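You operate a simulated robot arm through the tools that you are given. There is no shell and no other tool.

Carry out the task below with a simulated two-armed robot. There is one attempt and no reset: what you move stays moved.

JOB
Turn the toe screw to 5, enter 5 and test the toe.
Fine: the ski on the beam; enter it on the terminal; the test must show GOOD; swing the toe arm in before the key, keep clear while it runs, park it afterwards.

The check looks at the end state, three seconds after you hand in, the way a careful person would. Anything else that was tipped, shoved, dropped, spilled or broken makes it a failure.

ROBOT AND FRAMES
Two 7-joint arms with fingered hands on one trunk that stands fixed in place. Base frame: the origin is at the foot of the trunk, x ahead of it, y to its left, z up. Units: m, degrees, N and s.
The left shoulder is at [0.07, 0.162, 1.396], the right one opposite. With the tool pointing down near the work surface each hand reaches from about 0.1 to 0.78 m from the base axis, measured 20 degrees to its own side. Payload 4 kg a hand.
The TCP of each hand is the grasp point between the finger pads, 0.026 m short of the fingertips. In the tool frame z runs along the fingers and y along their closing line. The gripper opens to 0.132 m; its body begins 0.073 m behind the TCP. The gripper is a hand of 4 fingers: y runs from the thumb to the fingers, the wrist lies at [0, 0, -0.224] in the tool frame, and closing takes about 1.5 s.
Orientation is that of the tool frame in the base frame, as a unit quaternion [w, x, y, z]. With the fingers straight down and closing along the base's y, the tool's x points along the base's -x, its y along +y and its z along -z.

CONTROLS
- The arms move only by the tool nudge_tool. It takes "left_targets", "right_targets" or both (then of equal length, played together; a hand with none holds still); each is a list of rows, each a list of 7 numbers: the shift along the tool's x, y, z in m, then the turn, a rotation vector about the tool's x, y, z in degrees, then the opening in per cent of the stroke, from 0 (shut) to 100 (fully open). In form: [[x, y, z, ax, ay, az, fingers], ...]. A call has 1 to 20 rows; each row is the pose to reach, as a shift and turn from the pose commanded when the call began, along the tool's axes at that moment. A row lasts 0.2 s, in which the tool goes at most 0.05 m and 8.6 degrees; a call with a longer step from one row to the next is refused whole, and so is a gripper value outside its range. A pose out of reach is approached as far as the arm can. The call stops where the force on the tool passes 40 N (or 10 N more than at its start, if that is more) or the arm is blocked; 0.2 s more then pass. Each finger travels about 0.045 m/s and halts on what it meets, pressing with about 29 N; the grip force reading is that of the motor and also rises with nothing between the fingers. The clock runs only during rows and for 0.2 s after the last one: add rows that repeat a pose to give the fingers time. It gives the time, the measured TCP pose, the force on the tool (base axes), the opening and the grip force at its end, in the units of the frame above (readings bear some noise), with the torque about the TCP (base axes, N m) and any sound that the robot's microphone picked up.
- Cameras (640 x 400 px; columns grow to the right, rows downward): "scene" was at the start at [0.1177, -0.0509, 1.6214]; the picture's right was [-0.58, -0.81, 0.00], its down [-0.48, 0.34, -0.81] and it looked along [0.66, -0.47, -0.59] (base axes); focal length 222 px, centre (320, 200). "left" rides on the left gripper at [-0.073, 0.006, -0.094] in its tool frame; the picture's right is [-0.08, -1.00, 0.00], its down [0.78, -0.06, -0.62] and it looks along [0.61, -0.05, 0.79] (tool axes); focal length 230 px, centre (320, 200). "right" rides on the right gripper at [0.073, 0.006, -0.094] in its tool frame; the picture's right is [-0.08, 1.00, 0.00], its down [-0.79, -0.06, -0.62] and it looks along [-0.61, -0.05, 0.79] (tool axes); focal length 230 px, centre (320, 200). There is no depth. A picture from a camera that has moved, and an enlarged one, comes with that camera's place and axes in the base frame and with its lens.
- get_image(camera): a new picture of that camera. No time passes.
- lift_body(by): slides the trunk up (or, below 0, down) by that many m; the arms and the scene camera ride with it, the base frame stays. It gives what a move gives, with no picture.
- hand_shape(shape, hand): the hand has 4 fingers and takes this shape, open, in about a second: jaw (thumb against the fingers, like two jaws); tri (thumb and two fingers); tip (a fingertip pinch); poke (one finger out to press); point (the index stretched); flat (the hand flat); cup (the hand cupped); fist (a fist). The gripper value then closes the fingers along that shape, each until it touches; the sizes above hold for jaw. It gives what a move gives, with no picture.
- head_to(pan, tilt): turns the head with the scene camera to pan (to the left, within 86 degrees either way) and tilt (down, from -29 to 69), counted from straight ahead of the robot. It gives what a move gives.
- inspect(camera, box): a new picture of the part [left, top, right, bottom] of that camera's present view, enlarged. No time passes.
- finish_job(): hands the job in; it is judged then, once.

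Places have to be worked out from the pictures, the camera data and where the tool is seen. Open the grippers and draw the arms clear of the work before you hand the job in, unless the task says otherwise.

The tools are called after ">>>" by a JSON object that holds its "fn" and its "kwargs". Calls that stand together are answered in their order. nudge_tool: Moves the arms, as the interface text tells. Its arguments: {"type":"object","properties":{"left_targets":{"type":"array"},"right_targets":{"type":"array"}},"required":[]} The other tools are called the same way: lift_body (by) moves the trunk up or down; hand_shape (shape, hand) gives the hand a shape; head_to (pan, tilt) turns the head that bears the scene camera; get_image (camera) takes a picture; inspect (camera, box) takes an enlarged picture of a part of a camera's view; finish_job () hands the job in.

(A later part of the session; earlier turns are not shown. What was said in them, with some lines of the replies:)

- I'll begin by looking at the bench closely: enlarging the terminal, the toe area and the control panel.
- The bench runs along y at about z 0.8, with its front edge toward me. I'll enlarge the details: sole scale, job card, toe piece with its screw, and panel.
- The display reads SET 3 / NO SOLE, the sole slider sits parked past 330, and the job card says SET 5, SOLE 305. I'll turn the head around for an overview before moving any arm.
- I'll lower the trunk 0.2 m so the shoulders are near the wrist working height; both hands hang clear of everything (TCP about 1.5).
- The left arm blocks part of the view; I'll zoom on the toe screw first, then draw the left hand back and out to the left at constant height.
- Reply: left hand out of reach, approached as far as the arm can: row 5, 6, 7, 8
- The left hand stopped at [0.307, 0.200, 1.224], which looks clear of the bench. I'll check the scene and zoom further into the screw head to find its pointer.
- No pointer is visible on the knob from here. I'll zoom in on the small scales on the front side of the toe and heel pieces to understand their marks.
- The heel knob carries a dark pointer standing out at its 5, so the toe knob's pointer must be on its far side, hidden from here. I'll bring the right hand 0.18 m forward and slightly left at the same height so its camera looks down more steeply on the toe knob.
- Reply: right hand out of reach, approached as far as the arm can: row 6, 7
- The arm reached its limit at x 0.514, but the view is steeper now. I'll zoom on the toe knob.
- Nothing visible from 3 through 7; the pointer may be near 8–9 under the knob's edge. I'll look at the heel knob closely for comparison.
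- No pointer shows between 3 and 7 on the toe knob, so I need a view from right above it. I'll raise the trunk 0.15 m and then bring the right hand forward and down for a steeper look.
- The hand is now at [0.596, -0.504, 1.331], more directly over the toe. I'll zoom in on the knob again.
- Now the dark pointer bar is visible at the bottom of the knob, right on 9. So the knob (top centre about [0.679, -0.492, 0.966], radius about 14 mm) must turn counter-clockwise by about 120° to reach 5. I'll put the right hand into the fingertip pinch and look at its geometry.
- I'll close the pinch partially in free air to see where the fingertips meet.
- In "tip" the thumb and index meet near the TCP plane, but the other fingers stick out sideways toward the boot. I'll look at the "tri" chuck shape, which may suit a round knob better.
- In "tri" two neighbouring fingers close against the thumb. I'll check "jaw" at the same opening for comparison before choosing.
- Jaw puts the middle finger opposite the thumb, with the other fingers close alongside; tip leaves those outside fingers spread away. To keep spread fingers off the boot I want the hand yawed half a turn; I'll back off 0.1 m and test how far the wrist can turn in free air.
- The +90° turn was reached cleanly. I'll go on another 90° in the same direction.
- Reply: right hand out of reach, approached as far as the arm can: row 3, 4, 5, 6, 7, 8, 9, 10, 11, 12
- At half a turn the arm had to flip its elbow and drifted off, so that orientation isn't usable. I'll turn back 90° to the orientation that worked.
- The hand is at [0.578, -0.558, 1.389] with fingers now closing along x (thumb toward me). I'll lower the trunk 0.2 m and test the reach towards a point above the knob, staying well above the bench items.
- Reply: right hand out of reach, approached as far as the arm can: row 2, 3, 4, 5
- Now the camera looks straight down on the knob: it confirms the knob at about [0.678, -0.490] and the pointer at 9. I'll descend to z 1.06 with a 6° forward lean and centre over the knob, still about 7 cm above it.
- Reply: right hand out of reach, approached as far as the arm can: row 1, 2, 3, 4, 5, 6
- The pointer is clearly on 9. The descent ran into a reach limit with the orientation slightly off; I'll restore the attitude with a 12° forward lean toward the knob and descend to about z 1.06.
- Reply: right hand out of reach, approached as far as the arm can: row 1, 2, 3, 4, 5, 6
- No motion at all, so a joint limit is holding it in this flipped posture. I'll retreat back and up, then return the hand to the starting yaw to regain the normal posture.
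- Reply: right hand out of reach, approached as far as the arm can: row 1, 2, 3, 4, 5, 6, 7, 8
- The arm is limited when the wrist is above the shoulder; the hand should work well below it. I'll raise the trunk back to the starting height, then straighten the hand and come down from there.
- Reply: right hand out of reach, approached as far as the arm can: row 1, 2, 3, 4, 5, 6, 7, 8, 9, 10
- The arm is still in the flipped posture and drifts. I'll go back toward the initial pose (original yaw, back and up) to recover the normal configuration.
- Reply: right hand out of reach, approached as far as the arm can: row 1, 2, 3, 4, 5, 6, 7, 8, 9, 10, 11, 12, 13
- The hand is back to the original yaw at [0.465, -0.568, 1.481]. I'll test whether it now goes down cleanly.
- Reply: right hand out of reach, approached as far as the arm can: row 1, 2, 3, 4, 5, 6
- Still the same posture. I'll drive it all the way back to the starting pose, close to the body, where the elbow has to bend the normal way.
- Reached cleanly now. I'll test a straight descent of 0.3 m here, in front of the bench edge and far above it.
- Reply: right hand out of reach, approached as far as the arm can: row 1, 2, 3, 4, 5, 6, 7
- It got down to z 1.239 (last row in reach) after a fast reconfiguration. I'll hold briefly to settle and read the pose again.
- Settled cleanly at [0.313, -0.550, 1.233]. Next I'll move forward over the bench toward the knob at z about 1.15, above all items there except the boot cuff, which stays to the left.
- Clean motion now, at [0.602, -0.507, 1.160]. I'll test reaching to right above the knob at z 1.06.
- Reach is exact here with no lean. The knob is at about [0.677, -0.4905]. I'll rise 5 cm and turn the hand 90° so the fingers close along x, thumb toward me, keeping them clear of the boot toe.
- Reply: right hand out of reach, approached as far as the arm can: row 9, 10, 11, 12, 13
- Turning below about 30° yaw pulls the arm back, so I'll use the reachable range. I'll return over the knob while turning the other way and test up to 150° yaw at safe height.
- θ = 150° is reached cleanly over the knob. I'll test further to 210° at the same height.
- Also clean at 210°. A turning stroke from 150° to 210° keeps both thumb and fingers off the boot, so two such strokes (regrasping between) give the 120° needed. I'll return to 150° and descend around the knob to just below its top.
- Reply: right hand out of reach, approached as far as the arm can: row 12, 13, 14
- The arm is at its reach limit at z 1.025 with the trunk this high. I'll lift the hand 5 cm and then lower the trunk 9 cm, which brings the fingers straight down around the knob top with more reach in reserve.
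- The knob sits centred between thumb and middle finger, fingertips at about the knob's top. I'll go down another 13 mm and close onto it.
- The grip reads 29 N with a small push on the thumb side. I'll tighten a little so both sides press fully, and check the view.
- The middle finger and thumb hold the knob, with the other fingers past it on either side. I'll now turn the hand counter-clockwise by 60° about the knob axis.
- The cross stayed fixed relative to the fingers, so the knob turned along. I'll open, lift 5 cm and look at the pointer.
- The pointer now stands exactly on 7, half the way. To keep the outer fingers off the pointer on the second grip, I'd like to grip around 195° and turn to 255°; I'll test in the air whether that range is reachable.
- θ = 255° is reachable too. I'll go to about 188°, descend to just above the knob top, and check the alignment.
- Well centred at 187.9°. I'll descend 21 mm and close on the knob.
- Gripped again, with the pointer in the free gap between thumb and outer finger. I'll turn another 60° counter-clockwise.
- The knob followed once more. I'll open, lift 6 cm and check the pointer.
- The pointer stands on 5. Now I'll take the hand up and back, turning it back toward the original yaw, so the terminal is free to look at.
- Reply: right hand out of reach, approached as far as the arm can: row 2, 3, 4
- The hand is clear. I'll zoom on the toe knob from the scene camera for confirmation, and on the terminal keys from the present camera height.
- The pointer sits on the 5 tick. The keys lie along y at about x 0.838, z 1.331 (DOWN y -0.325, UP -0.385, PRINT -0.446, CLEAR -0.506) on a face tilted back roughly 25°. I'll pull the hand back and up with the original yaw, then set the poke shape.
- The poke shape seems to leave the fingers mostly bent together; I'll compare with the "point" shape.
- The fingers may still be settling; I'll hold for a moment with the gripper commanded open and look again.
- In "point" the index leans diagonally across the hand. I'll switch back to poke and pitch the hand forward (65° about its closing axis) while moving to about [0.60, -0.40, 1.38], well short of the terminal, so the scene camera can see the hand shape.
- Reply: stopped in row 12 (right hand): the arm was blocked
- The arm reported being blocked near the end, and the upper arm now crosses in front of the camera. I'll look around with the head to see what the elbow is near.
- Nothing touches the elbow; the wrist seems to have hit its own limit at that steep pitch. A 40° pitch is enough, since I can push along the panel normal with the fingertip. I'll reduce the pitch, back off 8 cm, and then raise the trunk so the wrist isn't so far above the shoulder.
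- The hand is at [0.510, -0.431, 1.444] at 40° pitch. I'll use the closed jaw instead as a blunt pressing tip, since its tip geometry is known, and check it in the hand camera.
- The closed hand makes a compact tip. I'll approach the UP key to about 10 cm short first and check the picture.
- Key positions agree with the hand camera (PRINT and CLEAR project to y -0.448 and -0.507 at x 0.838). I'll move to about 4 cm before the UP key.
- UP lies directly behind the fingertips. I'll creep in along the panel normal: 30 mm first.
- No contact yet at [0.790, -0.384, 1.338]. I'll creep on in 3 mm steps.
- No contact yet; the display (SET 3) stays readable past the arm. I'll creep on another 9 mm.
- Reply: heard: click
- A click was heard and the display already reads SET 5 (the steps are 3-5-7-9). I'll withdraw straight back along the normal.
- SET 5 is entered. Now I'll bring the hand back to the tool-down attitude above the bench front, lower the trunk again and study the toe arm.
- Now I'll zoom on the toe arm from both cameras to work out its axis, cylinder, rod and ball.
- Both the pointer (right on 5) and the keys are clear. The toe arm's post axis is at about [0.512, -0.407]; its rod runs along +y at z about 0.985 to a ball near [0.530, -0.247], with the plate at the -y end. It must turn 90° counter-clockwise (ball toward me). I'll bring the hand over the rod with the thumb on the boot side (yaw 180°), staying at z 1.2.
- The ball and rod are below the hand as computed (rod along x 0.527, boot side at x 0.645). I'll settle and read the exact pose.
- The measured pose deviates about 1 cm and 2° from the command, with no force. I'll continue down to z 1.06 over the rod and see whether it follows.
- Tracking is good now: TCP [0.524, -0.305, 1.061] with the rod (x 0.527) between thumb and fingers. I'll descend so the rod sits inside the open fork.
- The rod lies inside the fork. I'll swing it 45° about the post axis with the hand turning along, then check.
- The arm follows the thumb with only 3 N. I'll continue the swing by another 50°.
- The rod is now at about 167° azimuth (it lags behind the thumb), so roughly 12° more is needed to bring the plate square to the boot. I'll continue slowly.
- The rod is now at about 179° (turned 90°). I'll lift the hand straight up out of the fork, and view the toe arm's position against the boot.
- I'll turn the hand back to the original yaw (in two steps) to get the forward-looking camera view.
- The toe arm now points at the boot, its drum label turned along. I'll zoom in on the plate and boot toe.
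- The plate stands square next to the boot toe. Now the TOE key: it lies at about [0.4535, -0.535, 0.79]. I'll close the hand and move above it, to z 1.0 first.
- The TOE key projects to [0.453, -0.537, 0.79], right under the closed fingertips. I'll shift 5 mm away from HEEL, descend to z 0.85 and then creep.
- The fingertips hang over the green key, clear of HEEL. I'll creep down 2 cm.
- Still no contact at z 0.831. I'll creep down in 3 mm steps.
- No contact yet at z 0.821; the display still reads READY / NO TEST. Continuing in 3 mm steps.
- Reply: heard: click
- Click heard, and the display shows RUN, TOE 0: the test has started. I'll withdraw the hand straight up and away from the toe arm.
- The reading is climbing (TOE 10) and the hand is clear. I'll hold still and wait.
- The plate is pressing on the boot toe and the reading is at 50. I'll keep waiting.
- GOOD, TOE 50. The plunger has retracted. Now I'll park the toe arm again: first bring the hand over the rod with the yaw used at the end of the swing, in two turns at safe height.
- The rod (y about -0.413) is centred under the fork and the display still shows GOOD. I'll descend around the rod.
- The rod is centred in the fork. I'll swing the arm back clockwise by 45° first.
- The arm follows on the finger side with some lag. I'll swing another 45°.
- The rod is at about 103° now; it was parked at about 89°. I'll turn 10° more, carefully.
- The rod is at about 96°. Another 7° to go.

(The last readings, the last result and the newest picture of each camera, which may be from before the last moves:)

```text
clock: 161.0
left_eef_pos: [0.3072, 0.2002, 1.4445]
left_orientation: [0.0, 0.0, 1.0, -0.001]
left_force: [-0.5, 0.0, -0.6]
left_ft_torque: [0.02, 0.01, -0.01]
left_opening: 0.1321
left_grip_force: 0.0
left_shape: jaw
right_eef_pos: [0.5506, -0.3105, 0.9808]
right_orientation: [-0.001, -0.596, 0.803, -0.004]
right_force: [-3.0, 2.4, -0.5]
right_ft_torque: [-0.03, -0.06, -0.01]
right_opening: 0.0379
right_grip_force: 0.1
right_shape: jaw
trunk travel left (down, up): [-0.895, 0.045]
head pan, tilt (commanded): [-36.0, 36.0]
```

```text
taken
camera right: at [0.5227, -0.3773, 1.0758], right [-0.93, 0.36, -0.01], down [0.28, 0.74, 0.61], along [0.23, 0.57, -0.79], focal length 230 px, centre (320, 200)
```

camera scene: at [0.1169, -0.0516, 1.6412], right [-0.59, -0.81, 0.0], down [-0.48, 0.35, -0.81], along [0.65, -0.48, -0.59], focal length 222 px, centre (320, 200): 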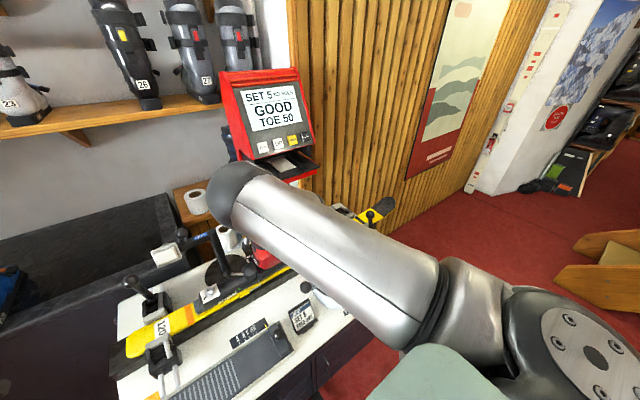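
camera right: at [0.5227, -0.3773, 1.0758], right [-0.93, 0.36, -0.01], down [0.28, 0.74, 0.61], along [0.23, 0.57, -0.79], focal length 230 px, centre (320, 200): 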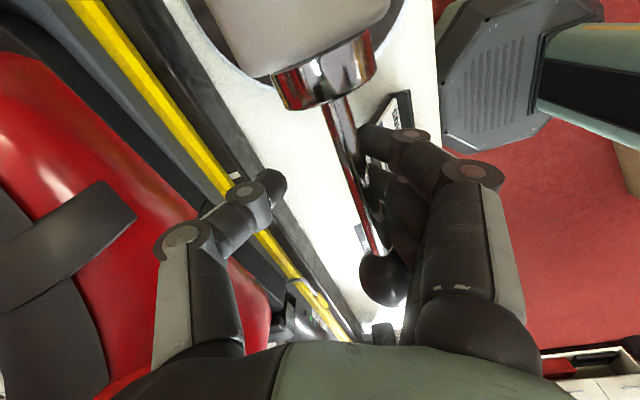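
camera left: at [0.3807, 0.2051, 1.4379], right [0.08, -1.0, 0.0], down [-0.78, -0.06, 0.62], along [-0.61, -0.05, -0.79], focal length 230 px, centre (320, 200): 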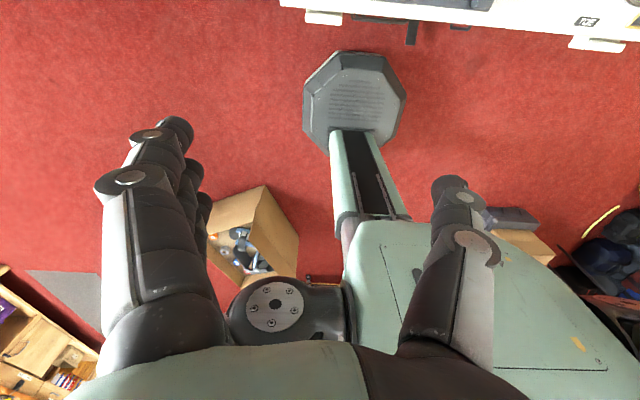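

The rod is back at about 88°, matching its original parked angle. I'll ease the fingers off the rod, open a little and lift straight up.

>>> {"fn": "nudge_tool", "kwargs": {"right_targets": [[0, 0.005, 0, 0, 0, 0, 30], [0, 0.008, 0, 0, 0, 0, 34], [0, 0.008, -0.02, 0, 0, 0, 34], [0, 0.008, -0.05, 0, 0, 0, 34], [0, 0.008, -0.09, 0, 0, 0, 34], [0, 0.008, -0.13, 0, 0, 0, 34], [0, 0.008, -0.17, 0, 0, 0, 34], [0, 0.008, -0.21, 0, 0, 0, 34], [0, 0.008, -0.21, 0, 0, 0, 34]]}}

>>> {"fn": "get_image", "kwargs": {"camera": "right"}}

>>> {"fn": "get_image", "kwargs": {"camera": "scene"}}

```text
clock: 163.0
left_eef_pos: [0.3076, 0.2009, 1.4443]
left_orientation: [0.0, 0.0, 1.0, 0.0]
left_force: [0.0, -1.0, 0.7]
left_ft_torque: [0.02, 0.01, -0.02]
left_opening: 0.132
left_grip_force: 0.1
left_shape: jaw
right_eef_pos: [0.5369, -0.3125, 1.1852]
right_orientation: [-0.002, -0.586, 0.81, 0.006]
right_force: [0.2, 0.0, -1.1]
right_ft_torque: [0.02, 0.0, 0.01]
right_opening: 0.0447
right_grip_force: 0.0
right_shape: jaw
trunk travel left (down, up): [-0.895, 0.045]
head pan, tilt (commanded): [-36.0, 36.0]
```

```text
taken
camera right: at [0.5094, -0.3811, 1.2796], right [-0.92, 0.38, 0.01], down [0.31, 0.72, 0.62], along [0.23, 0.57, -0.79], focal length 230 px, centre (320, 200)
```

right: 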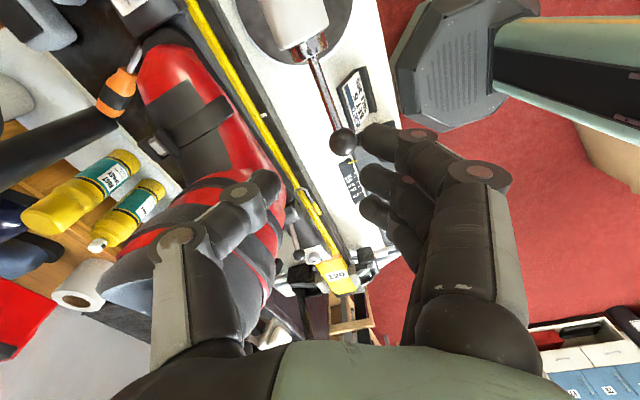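

```text
taken
camera scene: at [0.1175, -0.0508, 1.6412], right [-0.59, -0.81, 0.0], down [-0.48, 0.35, -0.81], along [0.65, -0.48, -0.59], focal length 222 px, centre (320, 200)
```

scene: 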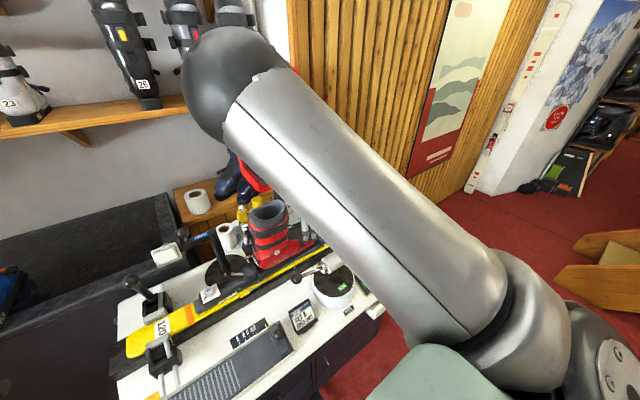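

The toe arm looks parked as at the start. I'll take the hand back and up, turning to the original yaw, to compare with the earlier view.

>>> {"fn": "nudge_tool", "kwargs": {"right_targets": [[0.01, 0.02, -0.01, 0, 0, 0, 34], [0.02, 0.04, -0.02, 0, 0, 0, 34], [0.04, 0.06, -0.04, 0, 0, 8, 34], [0.06, 0.0792, -0.06, 0, 0, 16, 34], [0.0788, 0.0792, -0.08, 0, 0, 24, 34], [0.09, 0.0792, -0.1, 0, 0, 32, 34], [0.1, 0.0792, -0.12, 0, 0, 40, 34], [0.11, 0.0792, -0.14, 0, 0, 48, 34], [0.12, 0.0792, -0.16, 0, 0, 56, 34], [0.13, 0.0792, -0.17, 0, 0, 64, 34], [0.14, 0.0792, -0.18, 0, 0, 72, 34], [0.14, 0.0792, -0.18, 0, 0, 72, 34], [0.14, 0.0792, -0.18, 0, 0, 72, 34]]}}

>>> {"fn": "inspect", "kwargs": {"camera": "scene", "box": [280, 235, 376, 315]}}

>>> {"fn": "get_image", "kwargs": {"camera": "right"}}

>>> {"fn": "get_image", "kwargs": {"camera": "scene"}}

```text
clock: 165.8
left_eef_pos: [0.3081, 0.1988, 1.4445]
left_orientation: [0.0, 0.0, 1.0, 0.0]
left_force: [0.7, 0.3, -1.0]
left_ft_torque: [0.01, -0.02, -0.02]
left_opening: 0.1316
left_grip_force: 0.0
left_shape: jaw
right_eef_pos: [0.4232, -0.4156, 1.3715]
right_orientation: [0.001, -0.009, 1.0, -0.002]
right_force: [-0.3, -0.2, -0.2]
right_ft_torque: [0.02, 0.01, -0.04]
right_opening: 0.0448
right_grip_force: 0.1
right_shape: jaw
trunk travel left (down, up): [-0.895, 0.045]
head pan, tilt (commanded): [-36.0, 36.0]
```

```text
5.00 times, centred on (328, 275) of scene
camera zoom: at [0.1171, -0.0511, 1.6412], right [-0.59, -0.81, 0.0], down [-0.48, 0.35, -0.81], along [0.65, -0.48, -0.59], focal length 1107 px, centre (280, -175)
```

zoom: 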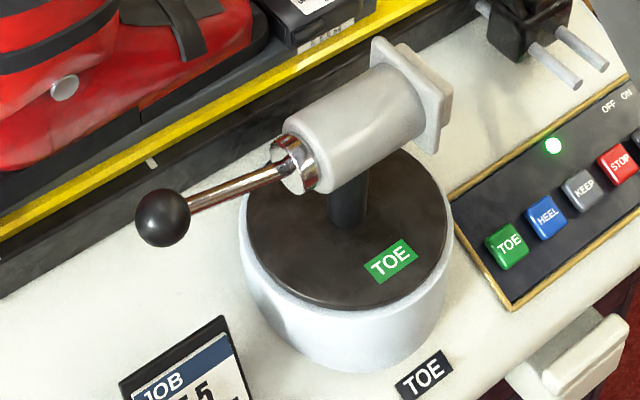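

```text
taken
camera right: at [0.3499, -0.4111, 1.4646], right [0.06, 1.0, -0.01], down [0.78, -0.04, 0.62], along [0.62, -0.04, -0.79], focal length 230 px, centre (320, 200)
```

right: 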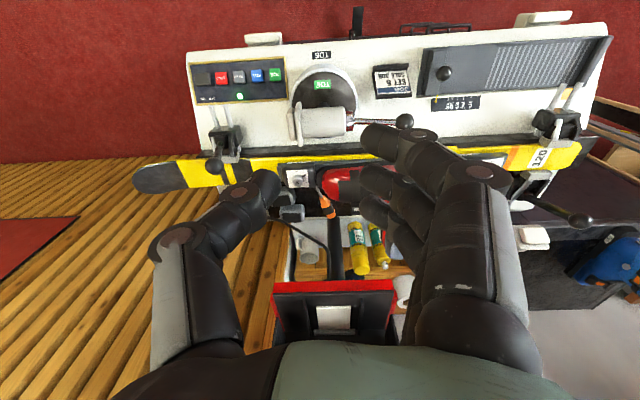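

```text
taken
camera scene: at [0.1171, -0.0511, 1.6412], right [-0.59, -0.81, 0.0], down [-0.48, 0.35, -0.81], along [0.65, -0.48, -0.59], focal length 222 px, centre (320, 200)
```

scene: 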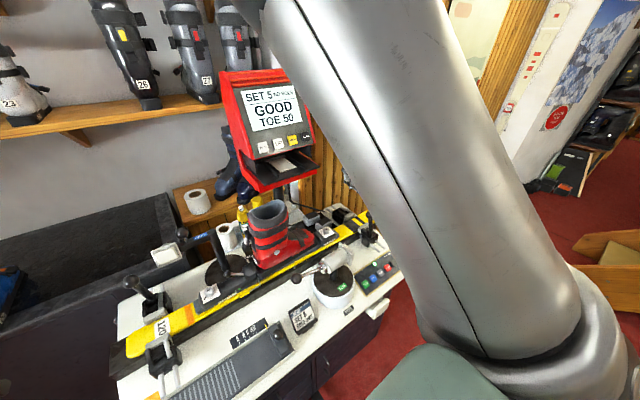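

The toe arm is exactly where it was parked originally, and the display shows SET 5, GOOD, TOE 50. I'll check the toe pointer, boot and surroundings once more.

>>> {"fn": "inspect", "kwargs": {"camera": "right", "box": [275, 160, 325, 195]}}

>>> {"fn": "inspect", "kwargs": {"camera": "scene", "box": [230, 190, 380, 280]}}

>>> {"fn": "inspect", "kwargs": {"camera": "scene", "box": [215, 60, 325, 140]}}

>>> {"fn": "inspect", "kwargs": {"camera": "scene", "box": [100, 220, 320, 400]}}

```text
11.43 times, centred on (300, 178) of right
camera zoom: at [0.3499, -0.4111, 1.4646], right [0.06, 1.0, -0.01], down [0.78, -0.04, 0.62], along [0.62, -0.04, -0.79], focal length 2629 px, centre (549, 457)
```

zoom: 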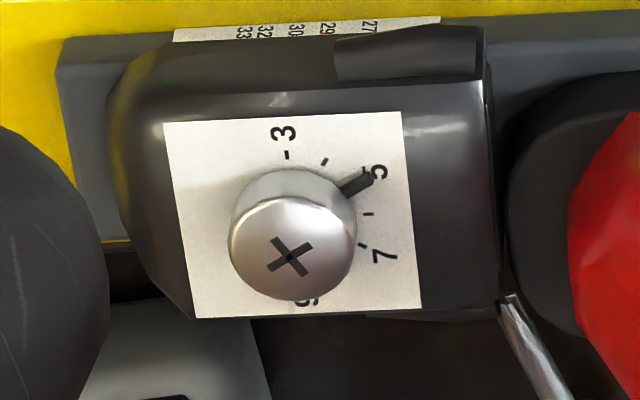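

```text
4.27 times, centred on (305, 235) of scene
camera zoom: at [0.1171, -0.0511, 1.6412], right [-0.59, -0.81, 0.0], down [-0.48, 0.35, -0.81], along [0.65, -0.48, -0.59], focal length 945 px, centre (384, 51)
```

zoom: 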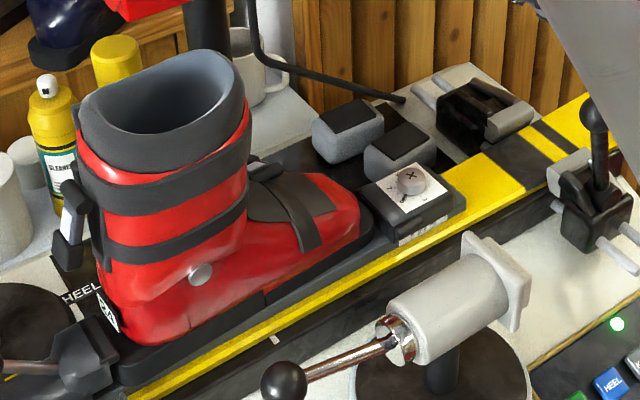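

```text
5.00 times, centred on (270, 100) of scene
camera zoom: at [0.1171, -0.0511, 1.6412], right [-0.59, -0.81, 0.0], down [-0.48, 0.35, -0.81], along [0.65, -0.48, -0.59], focal length 1107 px, centre (570, 700)
```

zoom: 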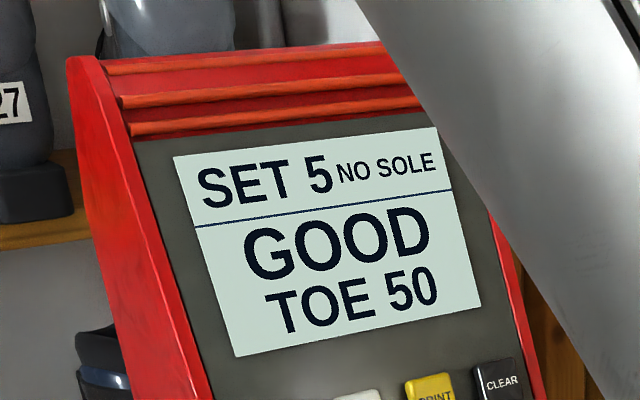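

```text
2.22 times, centred on (210, 310) of scene
camera zoom: at [0.1171, -0.0511, 1.6412], right [-0.59, -0.81, 0.0], down [-0.48, 0.35, -0.81], along [0.65, -0.48, -0.59], focal length 492 px, centre (564, -44)
```

zoom: 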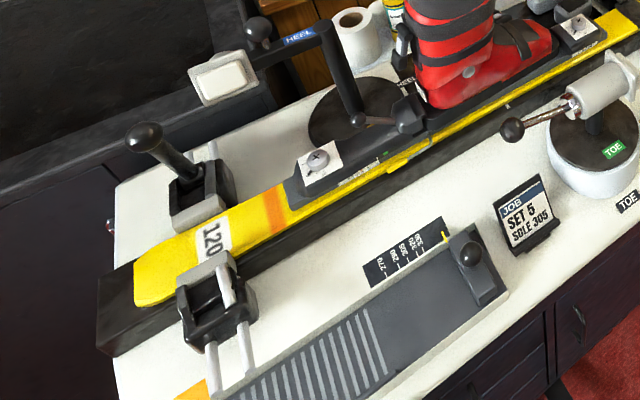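

Everything matches: pointer on 5, SET 5, GOOD, toe arm parked, and the small items, card, slider and clamps untouched. I'll open the right hand and draw it back, well clear of the bench.

>>> {"fn": "nudge_tool", "kwargs": {"right_targets": [[0.01, -0.02, -0.015, 0, 0, 0, 50], [0.02, -0.045, -0.03, 0, 0, 0, 70], [0.03, -0.07, -0.045, 0, 0, 0, 90], [0.045, -0.095, -0.06, 0, 0, 0, 100], [0.063, -0.134, -0.08, 0, 0, 0, 100], [0.063, -0.134, -0.08, 0, 0, 0, 100], [0.063, -0.134, -0.08, 0, 0, 0, 100], [0.063, -0.134, -0.08, 0, 0, 0, 100], [0.063, -0.134, -0.08, 0, 0, 0, 100]]}}

>>> {"fn": "get_image", "kwargs": {"camera": "scene"}}

>>> {"fn": "get_image", "kwargs": {"camera": "right"}}

```text
clock: 167.8
left_eef_pos: [0.3077, 0.1983, 1.4449]
left_orientation: [0.0, 0.001, 1.0, 0.0]
left_force: [-1.2, 0.2, 0.3]
left_ft_torque: [0.01, 0.03, 0.01]
left_opening: 0.1319
left_grip_force: 0.1
left_shape: jaw
right_eef_pos: [0.3656, -0.5507, 1.4541]
right_orientation: [0.001, -0.01, 1.0, -0.004]
right_force: [0.0, 0.2, 0.5]
right_ft_torque: [-0.01, 0.01, 0.02]
right_opening: 0.1321
right_grip_force: 0.1
right_shape: jaw
trunk travel left (down, up): [-0.895, 0.045]
head pan, tilt (commanded): [-36.0, 36.0]
```

```text
taken
camera scene: at [0.1169, -0.0523, 1.6412], right [-0.59, -0.81, 0.0], down [-0.48, 0.35, -0.81], along [0.65, -0.48, -0.59], focal length 222 px, centre (320, 200)
```

scene: 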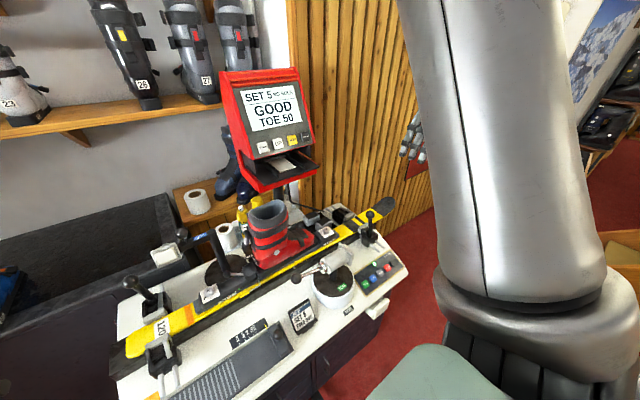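

```text
taken
camera right: at [0.2907, -0.5463, 1.547], right [0.06, 1.0, -0.01], down [0.78, -0.04, 0.62], along [0.62, -0.04, -0.78], focal length 230 px, centre (320, 200)
```

right: 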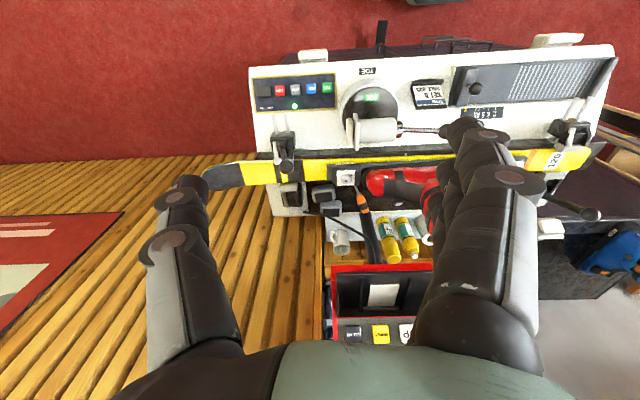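

Both hands are open and clear. The toe screw is at 5, the terminal shows SET 5 / GOOD / TOE 50, and the toe arm is parked with the ski on the beam, so I'm handing the job in.

>>> {"fn": "finish_job", "kwargs": {}}

```text
The job is handed in.
```

The job is handed in: the toe screw is at 5, 5 is entered on the terminal, and the toe test shows GOOD (TOE 50).

- **Toe screw:** it was standing at 9, so I turned it counter-clockwise to 5. The last close view after the test showed its pointer on the 5 mark.
- **Terminal:** one press of UP moved the setting from 3 to 5.
- **Test:** I swung the toe arm in before pressing the TOE key, then moved the hand away while the test ran. Afterwards I swung the arm back to where it was parked at the start.
- **Sole length:** the display still says NO SOLE. The job card lists SOLE 305, but you did not ask for it and the test passed without it, so I left the sole slider alone.
- **Boot:** after the test the boot sat about 4 mm from where it was, apparently from the test pushing on it. It still looked seated in the binding.

The ski is on the beam, and both hands are open and clear of the bench.
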